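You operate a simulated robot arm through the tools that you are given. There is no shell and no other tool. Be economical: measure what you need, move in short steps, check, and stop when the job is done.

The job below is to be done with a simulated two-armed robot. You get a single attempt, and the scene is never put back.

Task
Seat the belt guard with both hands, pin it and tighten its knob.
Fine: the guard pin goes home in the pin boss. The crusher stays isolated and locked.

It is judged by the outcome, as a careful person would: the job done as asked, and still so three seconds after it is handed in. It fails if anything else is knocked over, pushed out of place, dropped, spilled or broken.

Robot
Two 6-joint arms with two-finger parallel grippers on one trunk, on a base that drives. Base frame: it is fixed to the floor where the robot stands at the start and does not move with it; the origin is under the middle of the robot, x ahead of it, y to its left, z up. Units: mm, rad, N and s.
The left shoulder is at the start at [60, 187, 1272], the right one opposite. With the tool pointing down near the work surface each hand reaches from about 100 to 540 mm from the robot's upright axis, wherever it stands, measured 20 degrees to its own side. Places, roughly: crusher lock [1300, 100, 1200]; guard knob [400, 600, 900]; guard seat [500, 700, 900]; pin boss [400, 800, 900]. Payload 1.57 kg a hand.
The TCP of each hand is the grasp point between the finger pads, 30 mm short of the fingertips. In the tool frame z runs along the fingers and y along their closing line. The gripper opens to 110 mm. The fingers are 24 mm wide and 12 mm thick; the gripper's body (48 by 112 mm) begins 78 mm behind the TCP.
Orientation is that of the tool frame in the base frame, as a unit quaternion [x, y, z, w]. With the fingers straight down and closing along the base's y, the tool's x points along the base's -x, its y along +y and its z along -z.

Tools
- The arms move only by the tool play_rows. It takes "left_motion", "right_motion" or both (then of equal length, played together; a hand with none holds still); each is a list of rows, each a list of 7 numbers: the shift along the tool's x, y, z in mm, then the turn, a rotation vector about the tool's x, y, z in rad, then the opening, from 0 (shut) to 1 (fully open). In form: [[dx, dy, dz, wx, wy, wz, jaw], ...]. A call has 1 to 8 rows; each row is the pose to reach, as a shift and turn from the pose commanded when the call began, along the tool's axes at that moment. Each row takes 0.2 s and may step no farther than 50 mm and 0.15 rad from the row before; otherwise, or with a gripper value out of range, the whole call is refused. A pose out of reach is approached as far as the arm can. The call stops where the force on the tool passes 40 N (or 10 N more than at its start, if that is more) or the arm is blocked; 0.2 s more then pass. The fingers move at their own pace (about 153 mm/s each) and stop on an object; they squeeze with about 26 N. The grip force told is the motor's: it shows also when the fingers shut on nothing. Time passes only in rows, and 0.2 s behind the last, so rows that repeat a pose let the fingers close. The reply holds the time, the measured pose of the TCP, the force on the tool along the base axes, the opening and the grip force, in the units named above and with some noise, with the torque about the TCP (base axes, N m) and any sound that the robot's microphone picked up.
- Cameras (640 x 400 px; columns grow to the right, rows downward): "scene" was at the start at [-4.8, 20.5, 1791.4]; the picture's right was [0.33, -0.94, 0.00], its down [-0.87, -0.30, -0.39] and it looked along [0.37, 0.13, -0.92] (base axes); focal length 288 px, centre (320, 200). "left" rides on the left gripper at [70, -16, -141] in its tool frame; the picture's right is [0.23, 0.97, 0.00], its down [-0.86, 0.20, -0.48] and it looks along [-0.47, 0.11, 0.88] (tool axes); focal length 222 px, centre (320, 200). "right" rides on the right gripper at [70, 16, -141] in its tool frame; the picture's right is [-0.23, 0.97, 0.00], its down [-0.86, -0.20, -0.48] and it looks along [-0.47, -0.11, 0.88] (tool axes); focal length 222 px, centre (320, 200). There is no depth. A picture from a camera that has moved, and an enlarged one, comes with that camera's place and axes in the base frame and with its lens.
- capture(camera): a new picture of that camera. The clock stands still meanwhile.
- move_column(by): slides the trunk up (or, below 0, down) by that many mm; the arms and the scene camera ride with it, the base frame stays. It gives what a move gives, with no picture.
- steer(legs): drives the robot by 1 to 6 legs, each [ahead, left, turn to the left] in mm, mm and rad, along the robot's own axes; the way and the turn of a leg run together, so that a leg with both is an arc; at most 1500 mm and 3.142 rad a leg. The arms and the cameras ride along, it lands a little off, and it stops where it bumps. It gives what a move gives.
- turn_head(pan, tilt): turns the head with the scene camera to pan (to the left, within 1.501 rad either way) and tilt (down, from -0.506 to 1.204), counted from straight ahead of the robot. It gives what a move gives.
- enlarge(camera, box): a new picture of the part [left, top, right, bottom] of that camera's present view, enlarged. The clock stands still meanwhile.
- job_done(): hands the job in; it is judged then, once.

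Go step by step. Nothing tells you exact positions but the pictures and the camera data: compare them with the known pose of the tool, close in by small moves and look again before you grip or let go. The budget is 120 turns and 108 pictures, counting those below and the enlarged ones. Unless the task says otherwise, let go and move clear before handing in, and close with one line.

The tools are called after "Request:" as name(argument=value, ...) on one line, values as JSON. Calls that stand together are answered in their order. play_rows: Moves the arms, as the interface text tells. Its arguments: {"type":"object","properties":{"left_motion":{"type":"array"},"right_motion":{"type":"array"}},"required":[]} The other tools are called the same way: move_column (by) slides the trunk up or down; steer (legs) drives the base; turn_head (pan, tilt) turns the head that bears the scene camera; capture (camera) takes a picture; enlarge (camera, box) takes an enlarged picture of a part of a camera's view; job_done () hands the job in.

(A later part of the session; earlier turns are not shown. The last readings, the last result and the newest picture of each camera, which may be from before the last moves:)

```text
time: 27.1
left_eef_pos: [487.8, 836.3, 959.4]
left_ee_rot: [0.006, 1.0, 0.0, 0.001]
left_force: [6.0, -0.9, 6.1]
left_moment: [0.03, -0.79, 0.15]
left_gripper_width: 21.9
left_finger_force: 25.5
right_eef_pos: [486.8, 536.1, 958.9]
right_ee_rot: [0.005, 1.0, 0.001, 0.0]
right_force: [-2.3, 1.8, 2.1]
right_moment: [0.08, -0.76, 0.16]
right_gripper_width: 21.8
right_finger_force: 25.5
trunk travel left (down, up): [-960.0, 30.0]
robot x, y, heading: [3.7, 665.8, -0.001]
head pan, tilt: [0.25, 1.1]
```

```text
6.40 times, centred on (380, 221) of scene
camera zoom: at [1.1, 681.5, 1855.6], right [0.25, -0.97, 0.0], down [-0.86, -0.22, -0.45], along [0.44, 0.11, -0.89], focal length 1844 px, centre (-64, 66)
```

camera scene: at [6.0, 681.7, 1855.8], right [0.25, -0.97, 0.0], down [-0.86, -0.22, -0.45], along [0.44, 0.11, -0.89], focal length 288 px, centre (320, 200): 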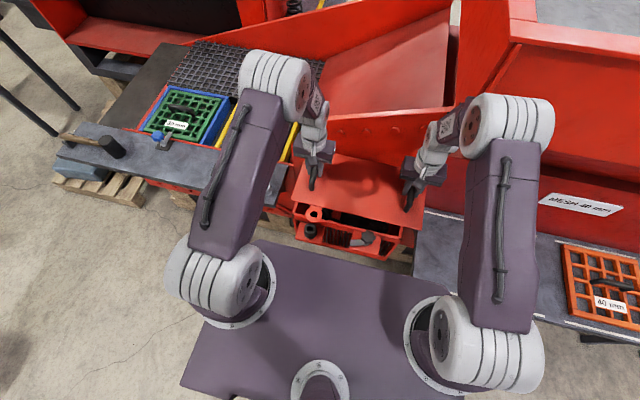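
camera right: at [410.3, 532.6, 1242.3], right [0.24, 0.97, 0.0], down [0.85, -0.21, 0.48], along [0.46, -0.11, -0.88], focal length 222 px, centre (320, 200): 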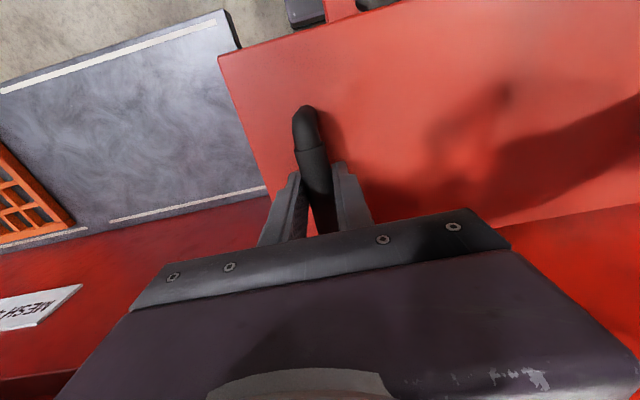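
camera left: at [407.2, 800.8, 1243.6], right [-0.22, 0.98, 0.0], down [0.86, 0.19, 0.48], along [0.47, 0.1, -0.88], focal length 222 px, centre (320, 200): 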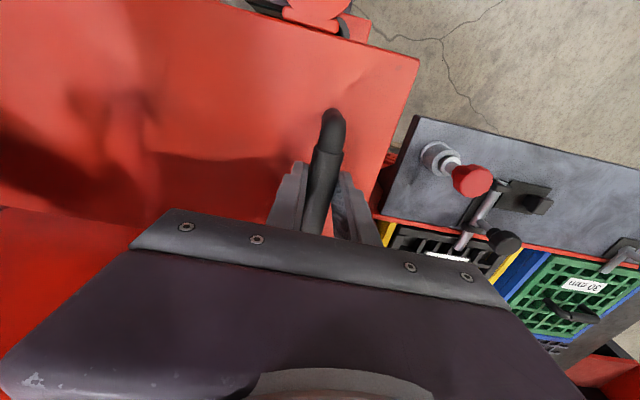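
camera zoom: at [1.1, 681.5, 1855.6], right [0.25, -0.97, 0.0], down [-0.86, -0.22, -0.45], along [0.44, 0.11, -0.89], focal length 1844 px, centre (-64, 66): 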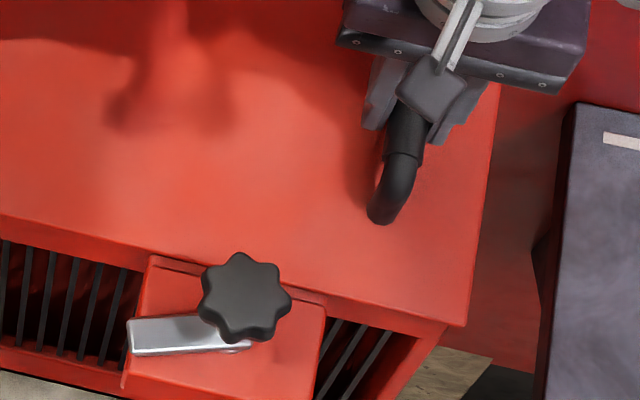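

The guard lies flat on the rim with the ring over the boss. I release both handles and rise clear.

Request:
play_rows(left_motion=[[0, 0, -0.5, 0, 0, 0, 0.3], [0, 0, -0.5, 0, 0, 0, 0.5], [0, 0, -0.5, 0, 0, 0, 0.5], [0, 0, -40, 0, 0, 0, 0.5], [0, 0, -80, 0, 0, 0, 0.5], [0, 0, -120, 0, 0, 0, 0.5]], right_motion=[[0, 0, -0.5, 0, 0, 0, 0.3], [0, 0, -0.5, 0, 0, 0, 0.5], [0, 0, -0.5, 0, 0, 0, 0.5], [0, 0, -40, 0, 0, 0, 0.5], [0, 0, -80, 0, 0, 0, 0.5], [0, 0, -120, 0, 0, 0, 0.5]])

Request:
enlarge(camera="scene", box=[275, 190, 355, 240])

Request:
capture(camera="left")

Request:
capture(camera="right")

```text
time: 28.5
left_eef_pos: [487.1, 835.3, 1080.4]
left_ee_rot: [0.005, 1.0, 0.0, -0.001]
left_force: [0.2, -0.1, 0.0]
left_moment: [0.01, -0.04, -0.02]
left_gripper_width: 55.1
left_finger_force: 0.2
right_eef_pos: [485.7, 535.1, 1081.2]
right_ee_rot: [0.005, 1.0, 0.0, 0.0]
right_force: [-0.6, 0.0, -0.3]
right_moment: [0.01, 0.0, -0.04]
right_gripper_width: 55.0
right_finger_force: 0.1
trunk travel left (down, up): [-960.0, 30.0]
robot x, y, heading: [0.3, 661.6, 0.002]
head pan, tilt: [0.25, 1.1]
```

```text
8.00 times, centred on (315, 215) of scene
camera zoom: at [0.2, 681.4, 1855.7], right [0.25, -0.97, 0.0], down [-0.86, -0.22, -0.45], along [0.44, 0.11, -0.89], focal length 2306 px, centre (360, 80)
```

zoom: 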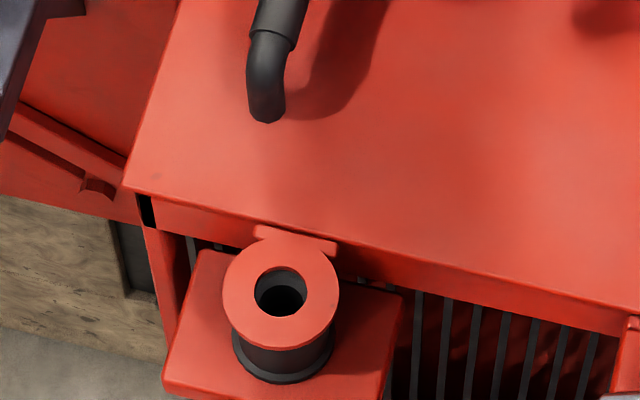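

```text
71 pictures are left
camera left: at [415.8, 820.4, 1221.6], right [-0.22, 0.98, 0.0], down [0.86, 0.19, 0.48], along [0.47, 0.1, -0.88], focal length 222 px, centre (320, 200)
```

left: 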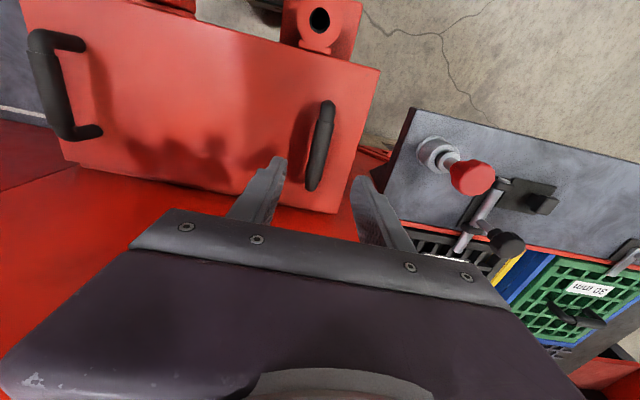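

```text
70 pictures are left
camera right: at [417.5, 552.2, 1222.0], right [0.24, 0.97, 0.0], down [0.85, -0.21, 0.48], along [0.46, -0.11, -0.88], focal length 222 px, centre (320, 200)
```

right: 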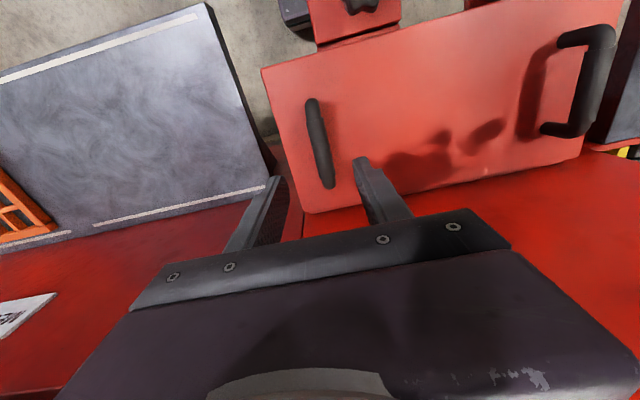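

The guard stays seated after release. I draw the left hand back to look straight into the ring over the boss.

Request:
play_rows(left_motion=[[45, 0, -10, 0, 0, 0, 0.5], [90, 0, -20, 0, 0, 0, 0.8], [130, 0, -20, 0, 0, 0, 1], [130, 0, -20, 0, 0, 0, 1]], right_motion=[[45, 0, -10, 0, 0, 0, 0.5], [90, 0, -20, 0, 0, 0, 0.8], [130, 0, -20, 0, 0, 0, 1], [130, 0, -20, 0, 0, 0, 1]])

Request:
enlarge(camera="left", box=[200, 70, 440, 220])

Request:
enlarge(camera="right", box=[260, 20, 580, 220])

```text
time: 29.5
left_eef_pos: [357.9, 839.1, 1099.2]
left_ee_rot: [0.006, 1.0, 0.0, 0.001]
left_force: [-1.0, -0.1, -1.7]
left_moment: [0.01, 0.02, -0.01]
left_gripper_width: 109.8
left_finger_force: 0.0
right_eef_pos: [359.3, 537.4, 1099.1]
right_ee_rot: [0.005, 1.0, 0.0, 0.001]
right_force: [0.0, -0.5, -0.2]
right_moment: [0.02, 0.03, 0.0]
right_gripper_width: 109.9
right_finger_force: 0.1
trunk travel left (down, up): [-960.0, 30.0]
robot x, y, heading: [3.4, 663.0, -0.002]
head pan, tilt: [0.25, 1.1]
```

```text
2.67 times, centred on (320, 145) of left
camera zoom: at [288.0, 822.6, 1240.7], right [-0.22, 0.98, 0.0], down [0.86, 0.19, 0.48], along [0.47, 0.1, -0.88], focal length 592 px, centre (320, 347)
```

zoom: 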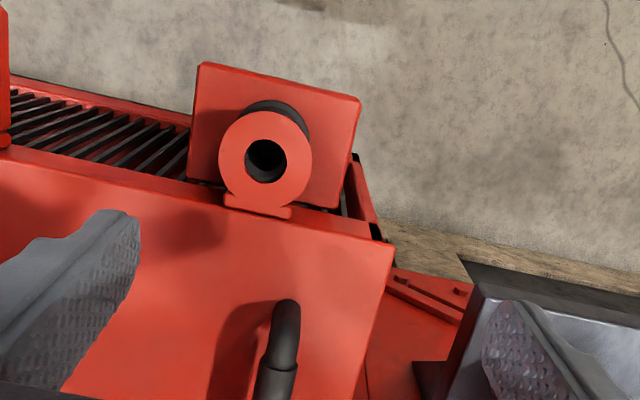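

```text
2.00 times, centred on (420, 120) of right
camera zoom: at [290.7, 553.7, 1240.6], right [0.24, 0.97, 0.0], down [0.85, -0.21, 0.48], along [0.46, -0.11, -0.88], focal length 444 px, centre (120, 360)
```

zoom: 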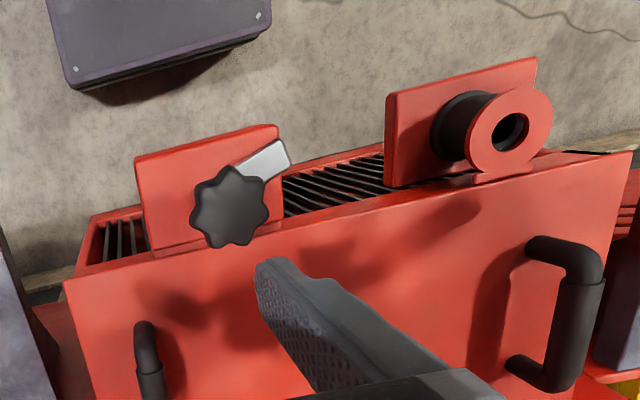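

The ring hole is concentric with the bore. Now I drive 190 mm left to fetch the red-headed pin at about [477, 1023].

Request:
steer(legs=[[0, 190, 0]])

Request:
turn_head(pan=0.35, tilt=1.0)

Request:
capture(camera="scene")

Request:
capture(camera="left")

```text
time: 31.0
left_eef_pos: [357.9, 1023.1, 1099.0]
left_ee_rot: [0.006, 1.0, 0.002, 0.001]
left_force: [-0.3, -0.6, 0.5]
left_moment: [0.03, 0.04, 0.0]
left_gripper_width: 110.0
left_finger_force: 0.2
right_eef_pos: [358.4, 722.5, 1098.7]
right_ee_rot: [0.006, 1.0, 0.001, 0.001]
right_force: [-0.1, -0.1, 0.5]
right_moment: [0.04, 0.0, 0.03]
right_gripper_width: 110.2
right_finger_force: 0.0
trunk travel left (down, up): [-960.0, 30.0]
robot x, y, heading: [-2.0, 852.7, 0.001]
head pan, tilt: [0.25, 1.1]
```

```text
time: 31.7
left_eef_pos: [358.0, 1024.7, 1100.1]
left_ee_rot: [0.006, 1.0, 0.0, 0.001]
left_force: [0.2, 0.3, -0.2]
left_moment: [0.03, -0.02, 0.0]
left_gripper_width: 110.2
left_finger_force: 0.0
right_eef_pos: [357.9, 724.7, 1099.1]
right_ee_rot: [0.007, 1.0, 0.0, 0.001]
right_force: [0.4, -0.4, 0.6]
right_moment: [0.01, 0.0, -0.03]
right_gripper_width: 110.1
right_finger_force: 0.0
trunk travel left (down, up): [-960.0, 30.0]
robot x, y, heading: [0.1, 854.3, -0.003]
head pan, tilt: [0.351, 1.0]
```

```text
67 pictures are left
camera scene: at [6.6, 876.2, 1862.4], right [0.34, -0.94, 0.0], down [-0.79, -0.29, -0.54], along [0.51, 0.19, -0.84], focal length 288 px, centre (320, 200)
```

scene: 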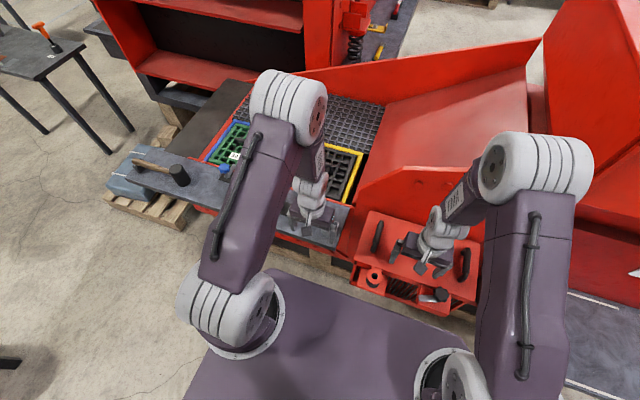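

```text
66 pictures are left
camera left: at [287.3, 1009.6, 1241.2], right [-0.22, 0.98, 0.0], down [0.86, 0.19, 0.48], along [0.47, 0.1, -0.88], focal length 222 px, centre (320, 200)
```

left: 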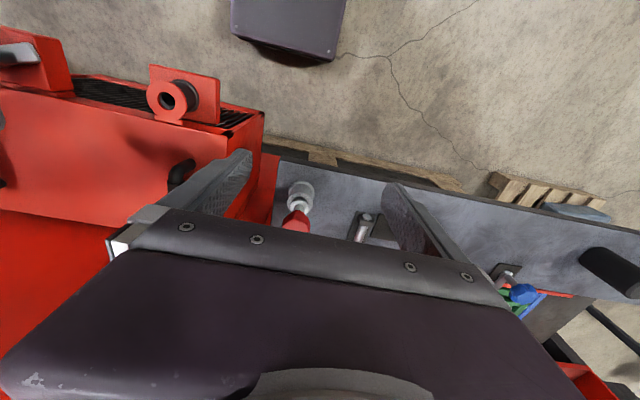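

The palm hides the pin head. I pull the left hand back to see the pin whole.

Request:
play_rows(left_motion=[[40, 0, 0, 0, 0, 0, 1], [80, 0, 0, 0, 0, 0, 1], [80, 0, 0, 0, 0, 0, 1]])

Request:
enlarge(camera="left", box=[200, 70, 440, 220])

Request:
enlarge(camera="scene", box=[240, 150, 440, 275])

```text
time: 32.5
left_eef_pos: [278.5, 1028.4, 1098.5]
left_ee_rot: [0.006, 1.0, -0.001, 0.0]
left_force: [0.3, -0.6, -0.5]
left_moment: [-0.01, 0.03, -0.01]
left_gripper_width: 110.0
left_finger_force: 0.0
right_eef_pos: [358.6, 727.1, 1099.2]
right_ee_rot: [0.006, 1.0, 0.0, 0.0]
right_force: [0.4, -0.5, -0.5]
right_moment: [0.01, 0.05, 0.03]
right_gripper_width: 110.1
right_finger_force: 0.0
trunk travel left (down, up): [-960.0, 30.0]
robot x, y, heading: [-0.7, 855.1, 0.0]
head pan, tilt: [0.351, 1.0]
```

```text
2.67 times, centred on (320, 145) of left
camera zoom: at [207.8, 1013.5, 1240.5], right [-0.22, 0.98, 0.0], down [0.86, 0.19, 0.48], along [0.47, 0.1, -0.88], focal length 592 px, centre (320, 347)
```

zoom: 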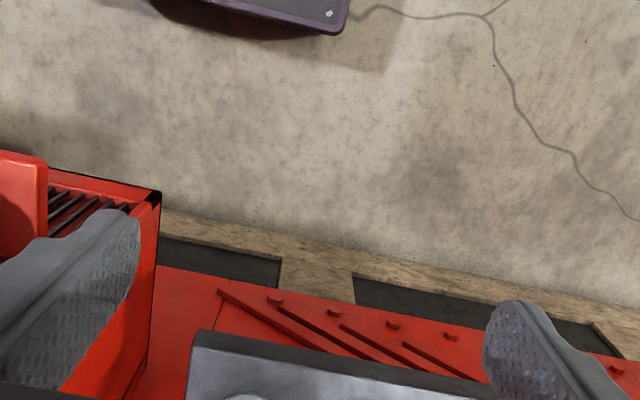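

```text
3.20 times, centred on (340, 212) of scene
camera zoom: at [7.5, 879.0, 1862.4], right [0.34, -0.94, 0.0], down [-0.79, -0.29, -0.54], along [0.51, 0.18, -0.84], focal length 922 px, centre (256, 160)
```

zoom: 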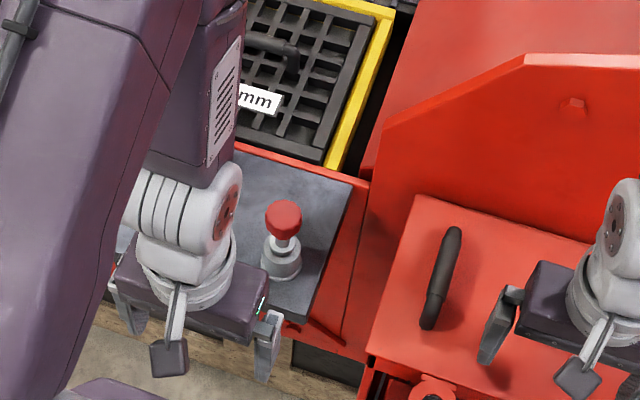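

Scene view puts the red head at about [476, 1016, 986] and its holder top at z about 890. I move the left hand above it for a close view.

Request:
play_rows(left_motion=[[-45, -3, -5, 0, 0, 0, 1], [-90, -6, -10, 0, 0, 0, 1], [-135, -9, -10, 0, 0, 0, 1], [-180, -10, -10, 0, 0, 0, 1], [-197, -10, -10, 0, 0, 0, 1], [-197, -10, -10, 0, 0, 0, 1]])

Request:
enlarge(camera="left", box=[200, 70, 440, 220])

Request:
enlarge(camera="scene", box=[270, 160, 390, 235])

```text
time: 33.9
left_eef_pos: [473.0, 1015.4, 1108.7]
left_ee_rot: [0.006, 1.0, 0.0, 0.0]
left_force: [0.0, 0.0, -0.2]
left_moment: [0.04, 0.03, -0.04]
left_gripper_width: 110.1
left_finger_force: 0.0
right_eef_pos: [356.9, 726.0, 1099.9]
right_ee_rot: [0.006, 1.0, 0.0, -0.001]
right_force: [0.7, -0.1, -0.2]
right_moment: [-0.02, -0.02, 0.0]
right_gripper_width: 109.9
right_finger_force: 0.0
trunk travel left (down, up): [-960.0, 30.0]
robot x, y, heading: [0.3, 853.5, -0.002]
head pan, tilt: [0.351, 1.0]
```

```text
2.67 times, centred on (320, 145) of left
camera zoom: at [403.4, 999.9, 1250.4], right [-0.22, 0.98, 0.0], down [0.86, 0.19, 0.48], along [0.47, 0.1, -0.88], focal length 592 px, centre (320, 347)
```

zoom: 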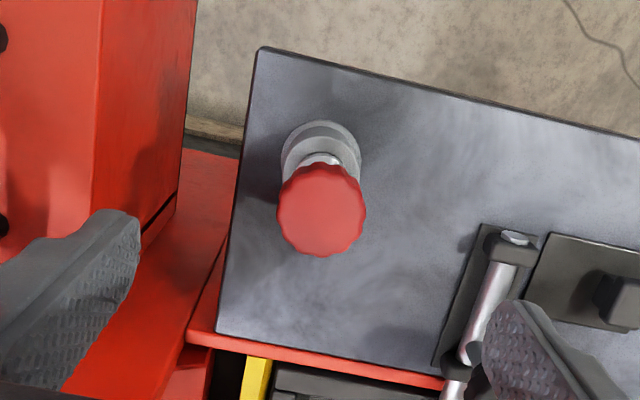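

```text
5.33 times, centred on (330, 198) of scene
camera zoom: at [6.0, 878.7, 1862.4], right [0.34, -0.94, 0.0], down [-0.79, -0.29, -0.54], along [0.51, 0.18, -0.84], focal length 1537 px, centre (267, 213)
```

zoom: 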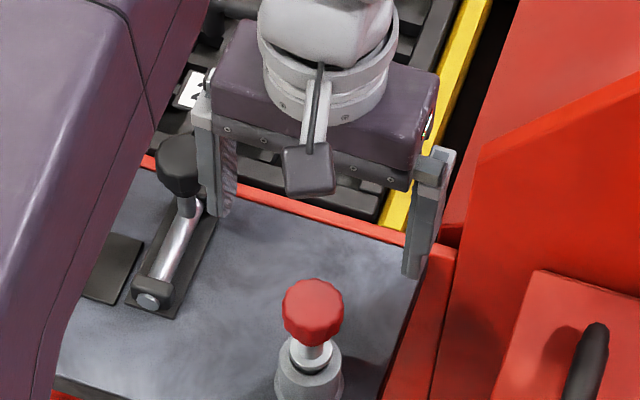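

Head centre is at about [477, 1018, 978], 40 mm across. I narrow the fingers and descend around it.

Request:
play_rows(left_motion=[[-4, 2.6, 25, 0, 0, 0, 0.75], [-4, 2.6, 60, 0, 0, 0, 0.75], [-4, 2.6, 90, 0, 0, 0, 0.75], [-4, 2.6, 115, 0, 0, 0, 0.75], [-4, 2.6, 135, 0, 0, 0, 0.75], [-4, 2.6, 135, 0, 0, 0, 0.75]])

Request:
enlarge(camera="left", box=[200, 70, 440, 220])

Request:
enlarge(camera="scene", box=[270, 170, 390, 245])

```text
time: 35.3
left_eef_pos: [478.8, 1017.1, 974.5]
left_ee_rot: [0.006, 1.0, 0.0, 0.001]
left_force: [0.6, 0.3, 0.1]
left_moment: [0.0, 0.04, 0.01]
left_gripper_width: 82.4
left_finger_force: 0.1
right_eef_pos: [359.9, 725.6, 1099.5]
right_ee_rot: [0.006, 1.0, 0.0, 0.0]
right_force: [0.1, -0.3, -0.3]
right_moment: [-0.03, 0.01, 0.0]
right_gripper_width: 109.9
right_finger_force: 0.1
trunk travel left (down, up): [-960.0, 30.0]
robot x, y, heading: [3.1, 855.7, 0.001]
head pan, tilt: [0.351, 1.0]
```

```text
2.67 times, centred on (320, 145) of left
camera zoom: at [407.8, 1002.0, 1115.3], right [-0.22, 0.98, 0.0], down [0.86, 0.19, 0.48], along [0.47, 0.1, -0.88], focal length 592 px, centre (320, 347)
```

zoom: 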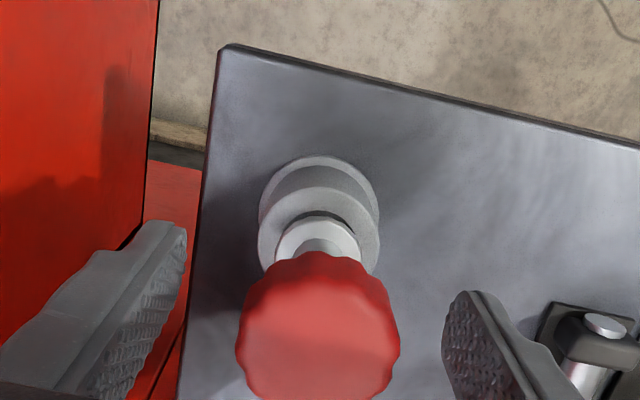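

```text
5.33 times, centred on (330, 208) of scene
camera zoom: at [6.3, 878.4, 1862.4], right [0.34, -0.94, 0.0], down [-0.79, -0.29, -0.54], along [0.51, 0.18, -0.84], focal length 1537 px, centre (267, 160)
```

zoom: 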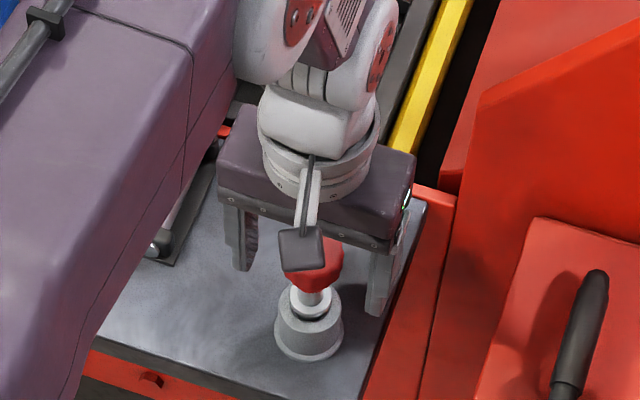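

The head is centred between the fingers; I trim 4 mm back in x and close.

Request:
play_rows(left_motion=[[4, 0, 2, 0, 0, 0, 0.75], [4, 0, 2, 0, 0, 0, 0.4], [4, 0, 2, 0, 0, 0, 0.2], [4, 0, 2, 0, 0, 0, 0], [4, 0, 2, 0, 0, 0, 0]])

Request:
enlarge(camera="left", box=[200, 70, 440, 220])

```text
time: 36.5
left_eef_pos: [474.6, 1018.6, 972.6]
left_ee_rot: [0.006, 1.0, -0.001, 0.0]
left_force: [0.2, 0.9, 0.5]
left_moment: [-0.01, 0.01, -0.02]
left_gripper_width: 37.6
left_finger_force: 26.1
right_eef_pos: [358.9, 725.9, 1099.4]
right_ee_rot: [0.006, 1.0, 0.0, 0.0]
right_force: [-0.1, -0.2, -1.3]
right_moment: [0.01, 0.01, 0.0]
right_gripper_width: 110.0
right_finger_force: 0.0
trunk travel left (down, up): [-960.0, 30.0]
robot x, y, heading: [0.9, 852.8, 0.002]
head pan, tilt: [0.351, 1.0]
```

```text
2.67 times, centred on (320, 145) of left
camera zoom: at [404.1, 1002.1, 1113.8], right [-0.22, 0.98, 0.0], down [0.86, 0.19, 0.48], along [0.47, 0.1, -0.88], focal length 592 px, centre (320, 347)
```

zoom: 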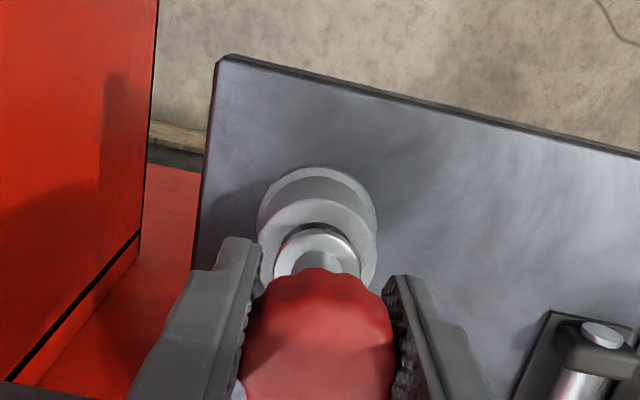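

Head gripped firmly at 37.6 mm. I draw the pin straight up.

Request:
play_rows(left_motion=[[0, 0, -10, 0, 0, 0, 0], [0, 0, -20, 0, 0, 0, 0], [0, 0, -35, 0, 0, 0, 0], [0, 0, -50, 0, 0, 0, 0], [0, 0, -75, 0, 0, 0, 0], [0, 0, -100, 0, 0, 0, 0], [0, 0, -130, 0, 0, 0, 0], [0, 0, -150, 0, 0, 0, 0]])

Request:
capture(camera="left")

Request:
enlarge(camera="scene", box=[270, 150, 390, 225])

```text
time: 38.3
left_eef_pos: [474.2, 1017.6, 1123.2]
left_ee_rot: [0.007, 1.0, 0.0, -0.001]
left_force: [-0.3, -0.5, -1.7]
left_moment: [0.0, 0.01, 0.01]
left_gripper_width: 38.1
left_finger_force: 25.9
right_eef_pos: [358.9, 726.8, 1098.8]
right_ee_rot: [0.006, 1.0, 0.0, -0.001]
right_force: [0.2, 0.0, -0.4]
right_moment: [0.01, 0.02, -0.03]
right_gripper_width: 109.9
right_finger_force: 0.1
trunk travel left (down, up): [-960.0, 30.0]
robot x, y, heading: [-0.6, 850.3, -0.004]
head pan, tilt: [0.351, 1.0]
```

```text
58 pictures are left
camera left: at [402.9, 1002.9, 1264.1], right [-0.22, 0.98, 0.0], down [0.86, 0.19, 0.48], along [0.47, 0.1, -0.88], focal length 222 px, centre (320, 200)
```

left: 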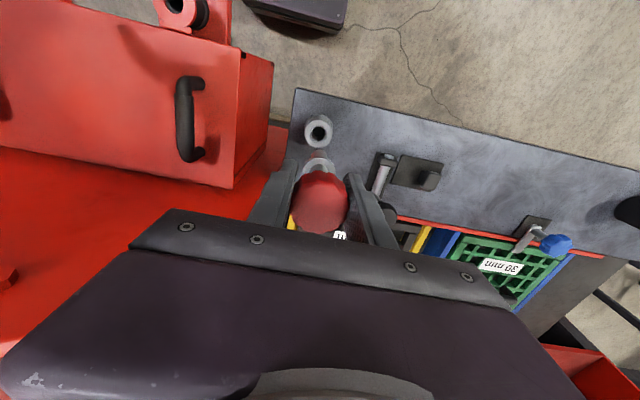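

```text
5.33 times, centred on (330, 188) of scene
camera zoom: at [6.2, 878.5, 1862.4], right [0.34, -0.94, 0.0], down [-0.79, -0.29, -0.54], along [0.51, 0.18, -0.84], focal length 1537 px, centre (267, 267)
```

zoom: 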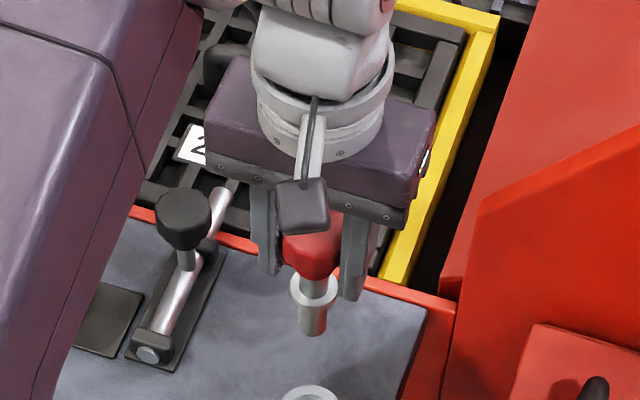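

Pin is in hand, vertical, with tip about 98 mm and collar about 45 mm below the TCP. I drive back right 180 mm to the boss.

Request:
steer(legs=[[0, -180, 0]])

Request:
play_rows(left_motion=[[40, 0, 0, 0, 0, 0, 0], [80, 0, 0, 0, 0, 0, 0], [110, 0, 0, 0, 0, 0, 0], [110, 0, 0, 0, 0, 0, 0]])

Request:
turn_head(pan=0.25, tilt=1.1)

Request:
capture(camera="scene")

Request:
capture(camera="left")

```text
time: 39.8
left_eef_pos: [473.5, 841.4, 1121.8]
left_ee_rot: [0.005, 1.0, -0.002, 0.001]
left_force: [0.8, -0.1, -0.9]
left_moment: [-0.03, 0.04, -0.03]
left_gripper_width: 37.6
left_finger_force: 25.9
right_eef_pos: [358.5, 548.4, 1098.2]
right_ee_rot: [0.005, 1.0, -0.002, 0.0]
right_force: [-0.2, 1.2, 0.3]
right_moment: [-0.03, -0.03, -0.01]
right_gripper_width: 109.9
right_finger_force: 0.0
trunk travel left (down, up): [-960.0, 30.0]
robot x, y, heading: [1.1, 672.1, -0.003]
head pan, tilt: [0.351, 1.0]
```

```text
time: 40.8
left_eef_pos: [363.8, 838.5, 1122.4]
left_ee_rot: [0.005, 1.0, 0.0, 0.0]
left_force: [-0.8, -0.2, -1.3]
left_moment: [-0.01, 0.0, 0.05]
left_gripper_width: 37.6
left_finger_force: 26.6
right_eef_pos: [358.8, 544.8, 1098.1]
right_ee_rot: [0.005, 1.0, 0.0, -0.001]
right_force: [-1.0, 0.5, -0.1]
right_moment: [-0.04, 0.03, 0.0]
right_gripper_width: 109.9
right_finger_force: 0.0
trunk travel left (down, up): [-960.0, 30.0]
robot x, y, heading: [0.8, 675.7, 0.002]
head pan, tilt: [0.351, 1.0]
```

```text
time: 41.5
left_eef_pos: [363.2, 839.1, 1121.2]
left_ee_rot: [0.005, 1.0, 0.0, 0.0]
left_force: [0.0, 0.4, -0.9]
left_moment: [-0.01, 0.01, 0.01]
left_gripper_width: 37.7
left_finger_force: 25.6
right_eef_pos: [358.4, 544.0, 1099.7]
right_ee_rot: [0.005, 1.0, 0.0, 0.0]
right_force: [-0.4, 0.0, -0.3]
right_moment: [0.0, 0.04, -0.02]
right_gripper_width: 110.0
right_finger_force: 0.1
trunk travel left (down, up): [-960.0, 30.0]
robot x, y, heading: [2.3, 674.7, 0.0]
head pan, tilt: [0.25, 1.1]
```

```text
56 pictures are left
camera scene: at [2.6, 688.4, 1855.8], right [0.25, -0.97, 0.0], down [-0.86, -0.22, -0.45], along [0.44, 0.11, -0.89], focal length 288 px, centre (320, 200)
```

scene: 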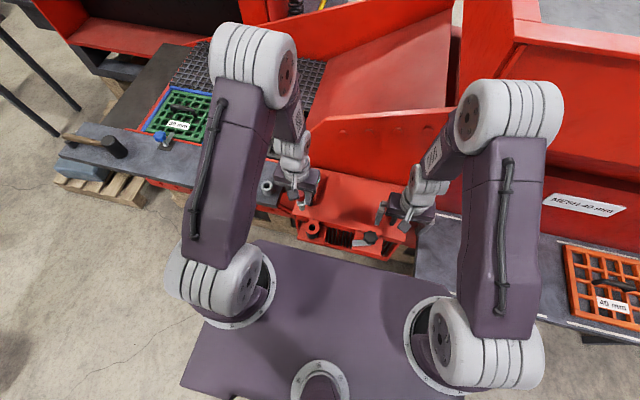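

```text
55 pictures are left
camera left: at [293.2, 823.7, 1263.6], right [-0.22, 0.98, 0.0], down [0.86, 0.19, 0.48], along [0.47, 0.1, -0.88], focal length 222 px, centre (320, 200)
```

left: 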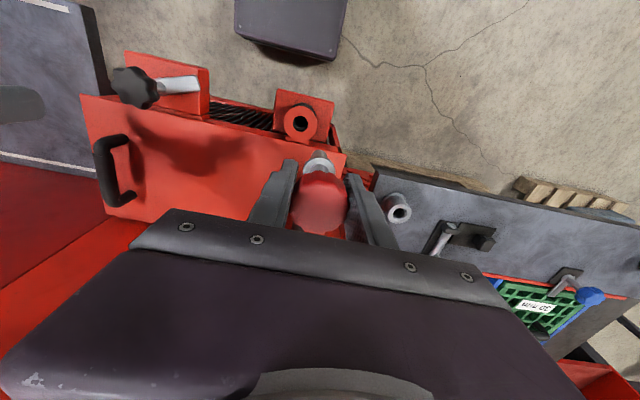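

Ring hole from the hand camera is at about [360, 806.5]. I move over it with the tip about 35 mm above and check.

Request:
play_rows(left_motion=[[3, -16, 10, 0, 0, 0, 0], [3, -32, 30, 0, 0, 0, 0], [3, -32, 55, 0, 0, 0, 0], [3, -32, 80, 0, 0, 0, 0], [3, -32, 80, 0, 0, 0, 0]])

Request:
enlarge(camera="left", box=[240, 80, 400, 180])

Request:
enlarge(camera="scene", box=[265, 185, 361, 245])

```text
time: 42.7
left_eef_pos: [361.8, 806.2, 1043.9]
left_ee_rot: [0.005, 1.0, 0.0, 0.0]
left_force: [-0.3, -0.4, -1.7]
left_moment: [0.01, -0.03, 0.0]
left_gripper_width: 37.5
left_finger_force: 26.0
right_eef_pos: [358.1, 545.1, 1099.3]
right_ee_rot: [0.006, 1.0, 0.0, 0.0]
right_force: [-0.1, 0.5, -0.3]
right_moment: [0.02, 0.04, -0.01]
right_gripper_width: 110.1
right_finger_force: 0.0
trunk travel left (down, up): [-960.0, 30.0]
robot x, y, heading: [1.9, 666.9, -0.0]
head pan, tilt: [0.25, 1.1]
```

```text
4.00 times, centred on (320, 130) of left
camera zoom: at [290.2, 791.1, 1184.6], right [-0.22, 0.98, 0.0], down [0.86, 0.19, 0.48], along [0.47, 0.1, -0.88], focal length 888 px, centre (320, 480)
```

zoom: 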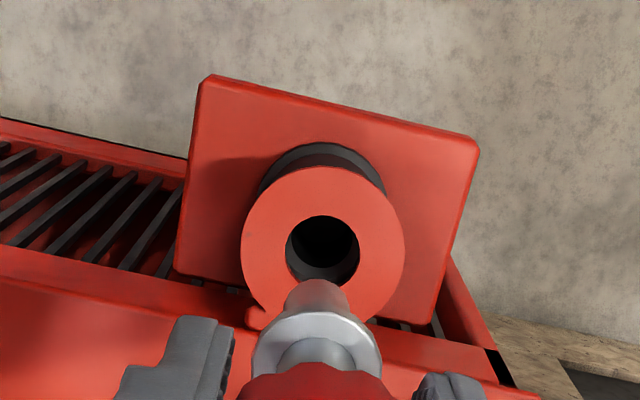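

```text
6.67 times, centred on (313, 215) of scene
camera zoom: at [2.0, 688.0, 1855.8], right [0.25, -0.97, 0.0], down [-0.86, -0.22, -0.45], along [0.44, 0.11, -0.89], focal length 1921 px, centre (367, 100)
```

zoom: 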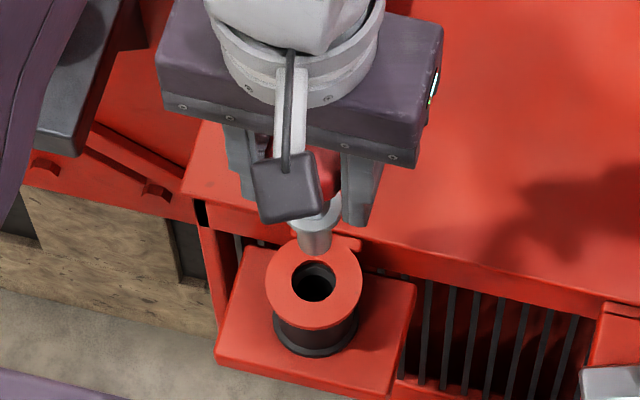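

The tip is nearly above the hole; hand camera suggests +1.6 y and about -1.5 x. I apply that and lower 35 mm for a comparison close to the ring plane.

Request:
play_rows(left_motion=[[1.5, 1.6, 10, 0, 0, 0, 0], [1.5, 1.6, 25, 0, 0, 0, 0], [1.5, 1.6, 35, 0, 0, 0, 0], [1.5, 1.6, 35, 0, 0, 0, 0]])

Request:
enlarge(camera="left", box=[240, 80, 400, 180])

Request:
enlarge(camera="scene", box=[281, 200, 345, 240])

```text
time: 43.7
left_eef_pos: [359.0, 808.7, 1006.6]
left_ee_rot: [0.005, 1.0, 0.0, 0.0]
left_force: [-0.2, 0.7, -1.0]
left_moment: [0.0, -0.05, 0.0]
left_gripper_width: 37.6
left_finger_force: 26.0
right_eef_pos: [359.4, 546.2, 1099.2]
right_ee_rot: [0.006, 1.0, 0.0, 0.0]
right_force: [0.3, -0.1, -0.8]
right_moment: [0.01, 0.0, -0.03]
right_gripper_width: 110.1
right_finger_force: 0.0
trunk travel left (down, up): [-960.0, 30.0]
robot x, y, heading: [-0.5, 670.6, 0.004]
head pan, tilt: [0.25, 1.1]
```

```text
4.00 times, centred on (320, 130) of left
camera zoom: at [288.9, 793.2, 1149.0], right [-0.22, 0.98, 0.0], down [0.86, 0.19, 0.48], along [0.47, 0.1, -0.88], focal length 888 px, centre (320, 480)
```

zoom: 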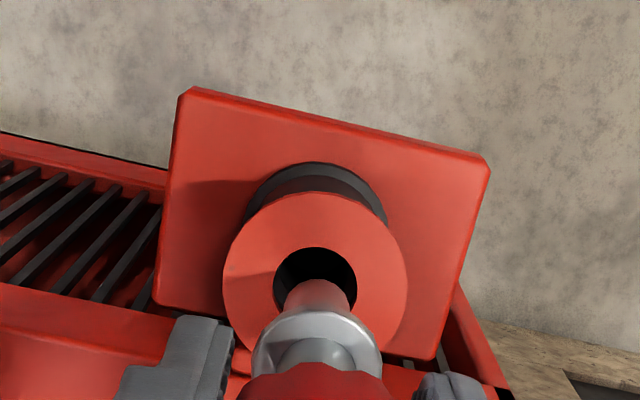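

```text
10.00 times, centred on (313, 220) of scene
camera zoom: at [2.2, 689.1, 1855.8], right [0.25, -0.97, 0.0], down [-0.86, -0.22, -0.45], along [0.44, 0.11, -0.89], focal length 2882 px, centre (390, 0)
```

zoom: 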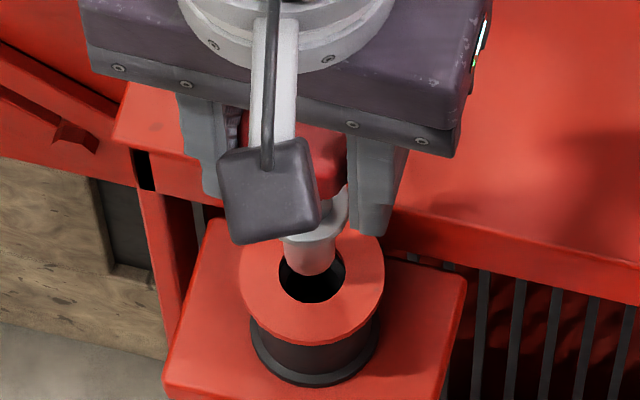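

Both views agree the tip is centred about 16 mm above the hole. I lower it into the bore.

Request:
play_rows(left_motion=[[0.4, -0.5, 8, 0, 0, 0, 0], [0.4, -0.5, 16, 0, 0, 0, 0], [0.4, -0.5, 22, 0, 0, 0, 0], [0.4, -0.5, 28, 0, 0, 0, 0], [0.4, -0.5, 34, 0, 0, 0, 0], [0.4, -0.5, 40, 0, 0, 0, 0], [0.4, -0.5, 40, 0, 0, 0, 0]])

Request:
enlarge(camera="left", box=[240, 80, 400, 180])

Request:
enlarge(camera="scene", box=[281, 200, 345, 240])

```text
time: 45.3
left_eef_pos: [358.2, 807.6, 968.7]
left_ee_rot: [0.005, 1.0, 0.0, 0.0]
left_force: [-5.6, -2.7, 1.8]
left_moment: [-0.15, 0.44, 0.01]
left_gripper_width: 37.7
left_finger_force: 25.7
right_eef_pos: [358.0, 544.5, 1098.6]
right_ee_rot: [0.006, 1.0, -0.001, 0.0]
right_force: [0.2, -0.6, 0.6]
right_moment: [-0.01, 0.02, 0.0]
right_gripper_width: 110.2
right_finger_force: 0.1
trunk travel left (down, up): [-960.0, 30.0]
robot x, y, heading: [1.4, 671.0, -0.0]
head pan, tilt: [0.25, 1.1]
```

```text
4.00 times, centred on (320, 130) of left
camera zoom: at [286.7, 792.3, 1109.2], right [-0.22, 0.98, 0.0], down [0.86, 0.19, 0.48], along [0.47, 0.1, -0.88], focal length 888 px, centre (320, 480)
```

zoom: 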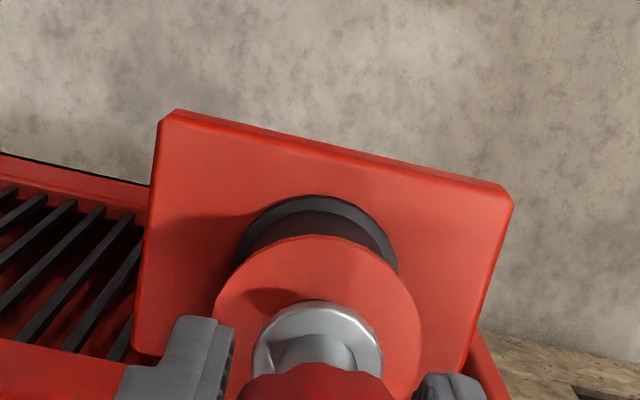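

```text
10.00 times, centred on (313, 220) of scene
camera zoom: at [0.7, 687.9, 1855.8], right [0.25, -0.97, 0.0], down [-0.86, -0.22, -0.45], along [0.44, 0.11, -0.89], focal length 2882 px, centre (390, 0)
```

zoom: 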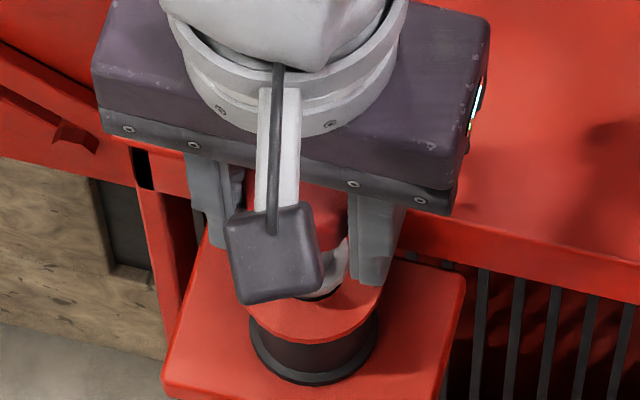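

The pin is in the bore with a slight side load toward -x. I ease -1 mm in x and press on down.

Request:
play_rows(left_motion=[[1, 0.5, 0, 0, 0, 0, 0], [1, 0.5, 4, 0, 0, 0, 0], [1, 0.5, 8, 0, 0, 0, 0], [1, 0.5, 12, 0, 0, 0, 0], [1, 0.5, 16, 0, 0, 0, 0], [1, 0.5, 20, 0, 0, 0, 0], [1, 0.5, 24, 0, 0, 0, 0]])

Request:
enlarge(camera="left", box=[240, 80, 400, 180])

```text
time: 46.9
left_eef_pos: [356.8, 807.9, 943.2]
left_ee_rot: [0.005, 1.0, -0.001, 0.002]
left_force: [0.1, -2.1, 18.4]
left_moment: [-0.07, -0.09, 0.0]
left_gripper_width: 37.7
left_finger_force: 25.8
right_eef_pos: [357.2, 544.5, 1100.5]
right_ee_rot: [0.006, 1.0, -0.001, 0.0]
right_force: [0.5, -0.1, -0.2]
right_moment: [0.01, -0.03, -0.03]
right_gripper_width: 109.9
right_finger_force: 0.1
trunk travel left (down, up): [-960.0, 30.0]
robot x, y, heading: [1.6, 671.8, -0.005]
head pan, tilt: [0.25, 1.1]
```

```text
4.00 times, centred on (320, 130) of left
camera zoom: at [285.5, 792.3, 1085.1], right [-0.22, 0.98, 0.0], down [0.86, 0.19, 0.48], along [0.47, 0.1, -0.88], focal length 888 px, centre (320, 480)
```

zoom: 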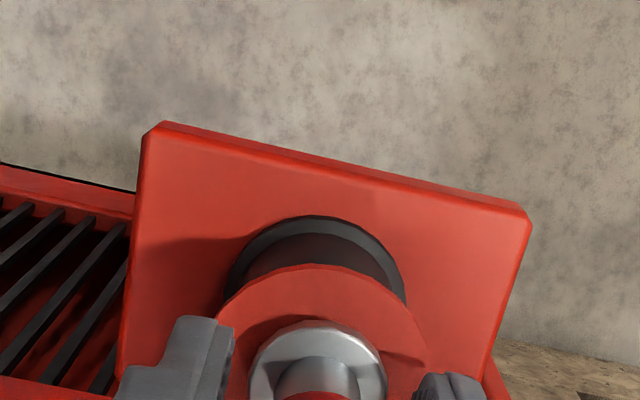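

Vertical contact at about 18 N; the collar seems down on the ring. I press slightly more to make sure, then look.

Request:
play_rows(left_motion=[[0, 0, 2, 0, 0, 0, 0], [0, 0, 4, 0, 0, 0, 0], [0, 0, 4, 0, 0, 0, 0]])

Request:
enlarge(camera="scene", box=[281, 200, 345, 240])

```text
time: 47.7
left_eef_pos: [356.3, 806.8, 938.7]
left_ee_rot: [0.006, 1.0, 0.001, -0.001]
left_force: [-1.1, -1.7, 11.0]
left_moment: [-0.13, 0.03, 0.01]
left_gripper_width: 37.9
left_finger_force: 25.3
right_eef_pos: [356.1, 544.6, 1099.8]
right_ee_rot: [0.005, 1.0, 0.001, 0.001]
right_force: [-0.6, 0.0, 1.3]
right_moment: [0.03, -0.02, 0.01]
right_gripper_width: 109.8
right_finger_force: 0.1
trunk travel left (down, up): [-960.0, 30.0]
robot x, y, heading: [0.3, 675.1, -0.0]
head pan, tilt: [0.25, 1.1]
```

```text
10.00 times, centred on (313, 220) of scene
camera zoom: at [0.6, 687.5, 1855.7], right [0.25, -0.97, 0.0], down [-0.86, -0.22, -0.45], along [0.44, 0.11, -0.89], focal length 2882 px, centre (390, 0)
```

zoom: 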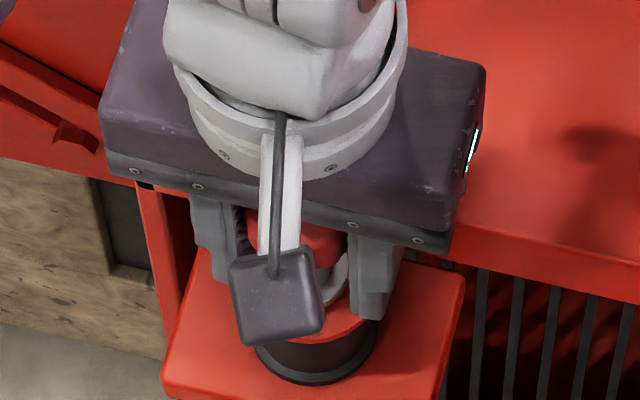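

I release the pin and rise to see how it sits.

Request:
play_rows(left_motion=[[0, 0, -1, 0, 0, 0, 0.3], [0, 0, -2, 0, 0, 0, 0.6], [0, 0, -2, 0, 0, 0, 0.75], [0, 0, -40, 0, 0, 0, 0.75], [0, 0, -80, 0, 0, 0, 0.75], [30, 0, -110, 0, 0, 0, 0.75], [60, 0, -120, 0, 0, 0, 0.75], [60, 0, -120, 0, 0, 0, 0.75]])

Request:
enlarge(camera="left", box=[200, 80, 440, 230])

Request:
enlarge(camera="scene", box=[281, 200, 345, 240])

Request:
enlarge(camera="right", box=[260, 20, 580, 220])

```text
time: 49.5
left_eef_pos: [297.4, 809.4, 1058.9]
left_ee_rot: [0.006, 1.0, 0.0, -0.001]
left_force: [-0.2, 0.4, 0.4]
left_moment: [0.02, 0.01, -0.01]
left_gripper_width: 82.5
left_finger_force: 0.0
right_eef_pos: [358.8, 545.0, 1098.6]
right_ee_rot: [0.005, 1.0, 0.0, 0.0]
right_force: [-0.3, 0.5, 0.3]
right_moment: [-0.01, 0.02, 0.01]
right_gripper_width: 109.9
right_finger_force: 0.0
trunk travel left (down, up): [-960.0, 30.0]
robot x, y, heading: [3.5, 667.9, -0.004]
head pan, tilt: [0.25, 1.1]
```

```text
2.67 times, centred on (320, 155) of left
camera zoom: at [226.6, 793.4, 1200.3], right [-0.22, 0.98, 0.0], down [0.86, 0.19, 0.48], along [0.47, 0.1, -0.88], focal length 592 px, centre (320, 320)
```

zoom: 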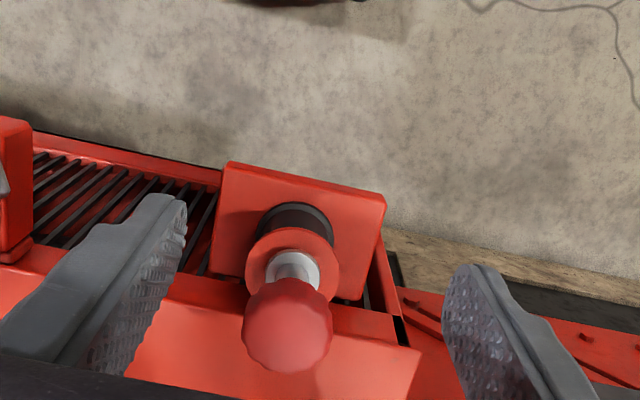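

```text
10.00 times, centred on (313, 220) of scene
camera zoom: at [3.0, 689.0, 1855.8], right [0.25, -0.97, 0.0], down [-0.86, -0.22, -0.45], along [0.44, 0.11, -0.89], focal length 2882 px, centre (390, 0)
```

zoom: 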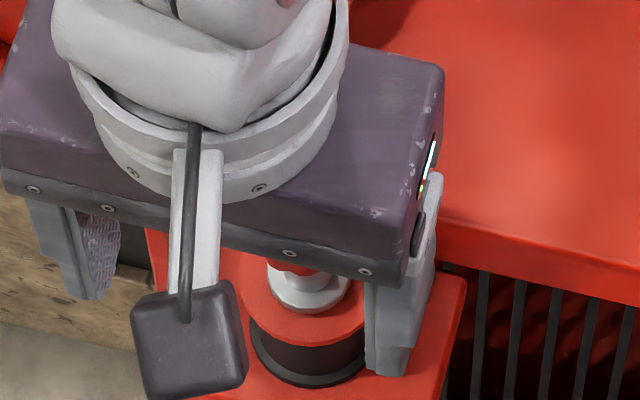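

```text
2.00 times, centred on (420, 120) of right
camera zoom: at [290.4, 561.6, 1240.7], right [0.24, 0.97, 0.0], down [0.85, -0.21, 0.48], along [0.46, -0.11, -0.88], focal length 444 px, centre (120, 360)
```

zoom: 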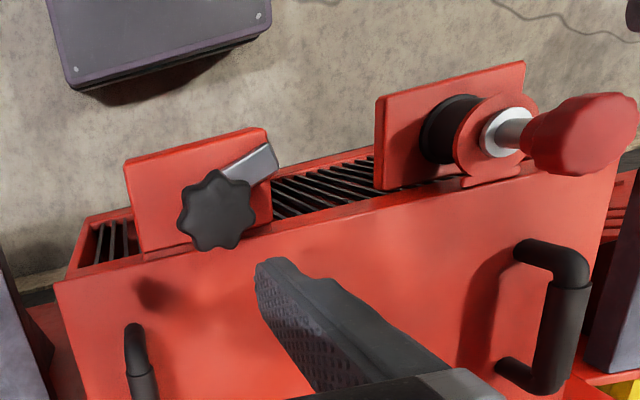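

Request:
enlarge(camera="right", box=[440, 50, 600, 150])

Request:
enlarge(camera="scene", box=[298, 220, 330, 240])

```text
4.00 times, centred on (520, 100) of right
camera zoom: at [290.4, 561.6, 1240.7], right [0.24, 0.97, 0.0], down [0.85, -0.21, 0.48], along [0.46, -0.11, -0.88], focal length 888 px, centre (-480, 600)
```

zoom: 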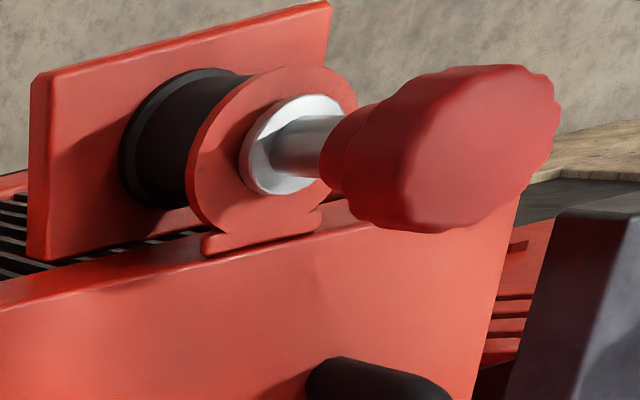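

```text
16.00 times, centred on (314, 230) of scene
camera zoom: at [3.0, 689.0, 1855.8], right [0.25, -0.97, 0.0], down [-0.86, -0.22, -0.45], along [0.44, 0.11, -0.89], focal length 4611 px, centre (416, -280)
```

zoom: 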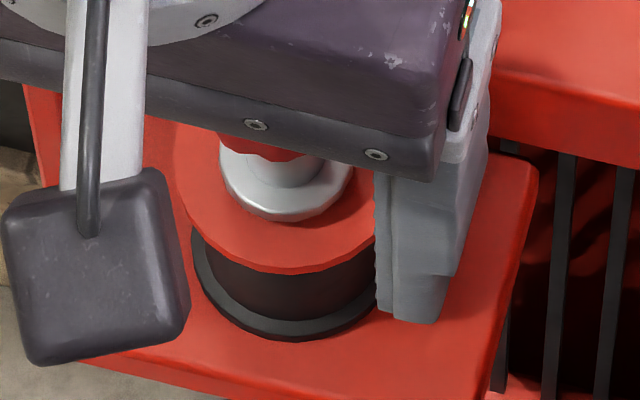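

Request:
enlarge(camera="left", box=[280, 120, 344, 160])

Request:
enlarge(camera="right", box=[480, 65, 544, 105])

```text
10.00 times, centred on (312, 140) of left
camera zoom: at [226.6, 793.4, 1200.3], right [-0.22, 0.98, 0.0], down [0.86, 0.19, 0.48], along [0.47, 0.1, -0.88], focal length 2221 px, centre (400, 800)
```

zoom: 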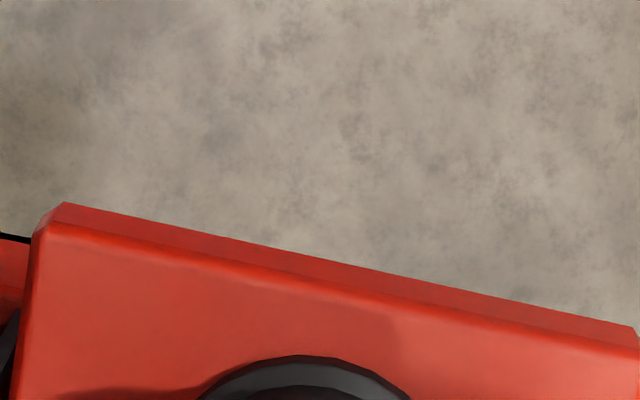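

```text
10.00 times, centred on (512, 85) of right
camera zoom: at [290.4, 561.6, 1240.7], right [0.24, 0.97, 0.0], down [0.85, -0.21, 0.48], along [0.46, -0.11, -0.88], focal length 2221 px, centre (-1600, 1350)
```

zoom: 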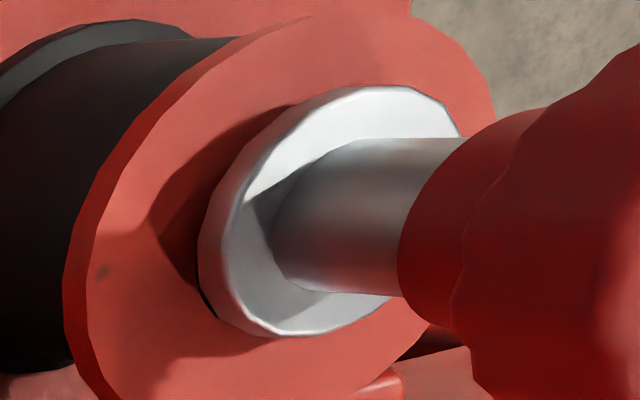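

The collar looks flush, with perhaps a hairline gap on one side. I press straight down on the head with the shut fingers to be sure it is home.

Request:
play_rows(left_motion=[[-30, -1, 0, 0, 0, 0, 0.2], [-60, -1, 0, 0, 0, 0, 0], [-60, -1, 25, 0, 0, 0, 0], [-60, -1, 45, 0, 0, 0, 0], [-60, -1, 60, 0, 0, 0, 0], [-60, -1, 68, 0, 0, 0, 0], [-60, -1, 74, 0, 0, 0, 0], [-60, -1, 78, 0, 0, 0, 0]])

```text
time: 50.6
left_eef_pos: [355.6, 807.1, 1006.8]
left_ee_rot: [0.004, 1.0, 0.0, 0.0]
left_force: [-1.2, -0.4, 14.8]
left_moment: [0.01, 0.14, 0.04]
left_gripper_width: 0.0
left_finger_force: 21.5
right_eef_pos: [356.6, 544.6, 1100.3]
right_ee_rot: [0.004, 1.0, 0.0, 0.001]
right_force: [0.6, -0.1, -0.9]
right_moment: [0.01, 0.0, -0.02]
right_gripper_width: 109.9
right_finger_force: 0.1
trunk travel left (down, up): [-960.0, 30.0]
robot x, y, heading: [-1.0, 672.3, -0.0]
head pan, tilt: [0.25, 1.1]
stopped in row 5 (left hand): the force on the tool passed its limit (the readings are from after the stop); the commanded pose is now the measured one
```

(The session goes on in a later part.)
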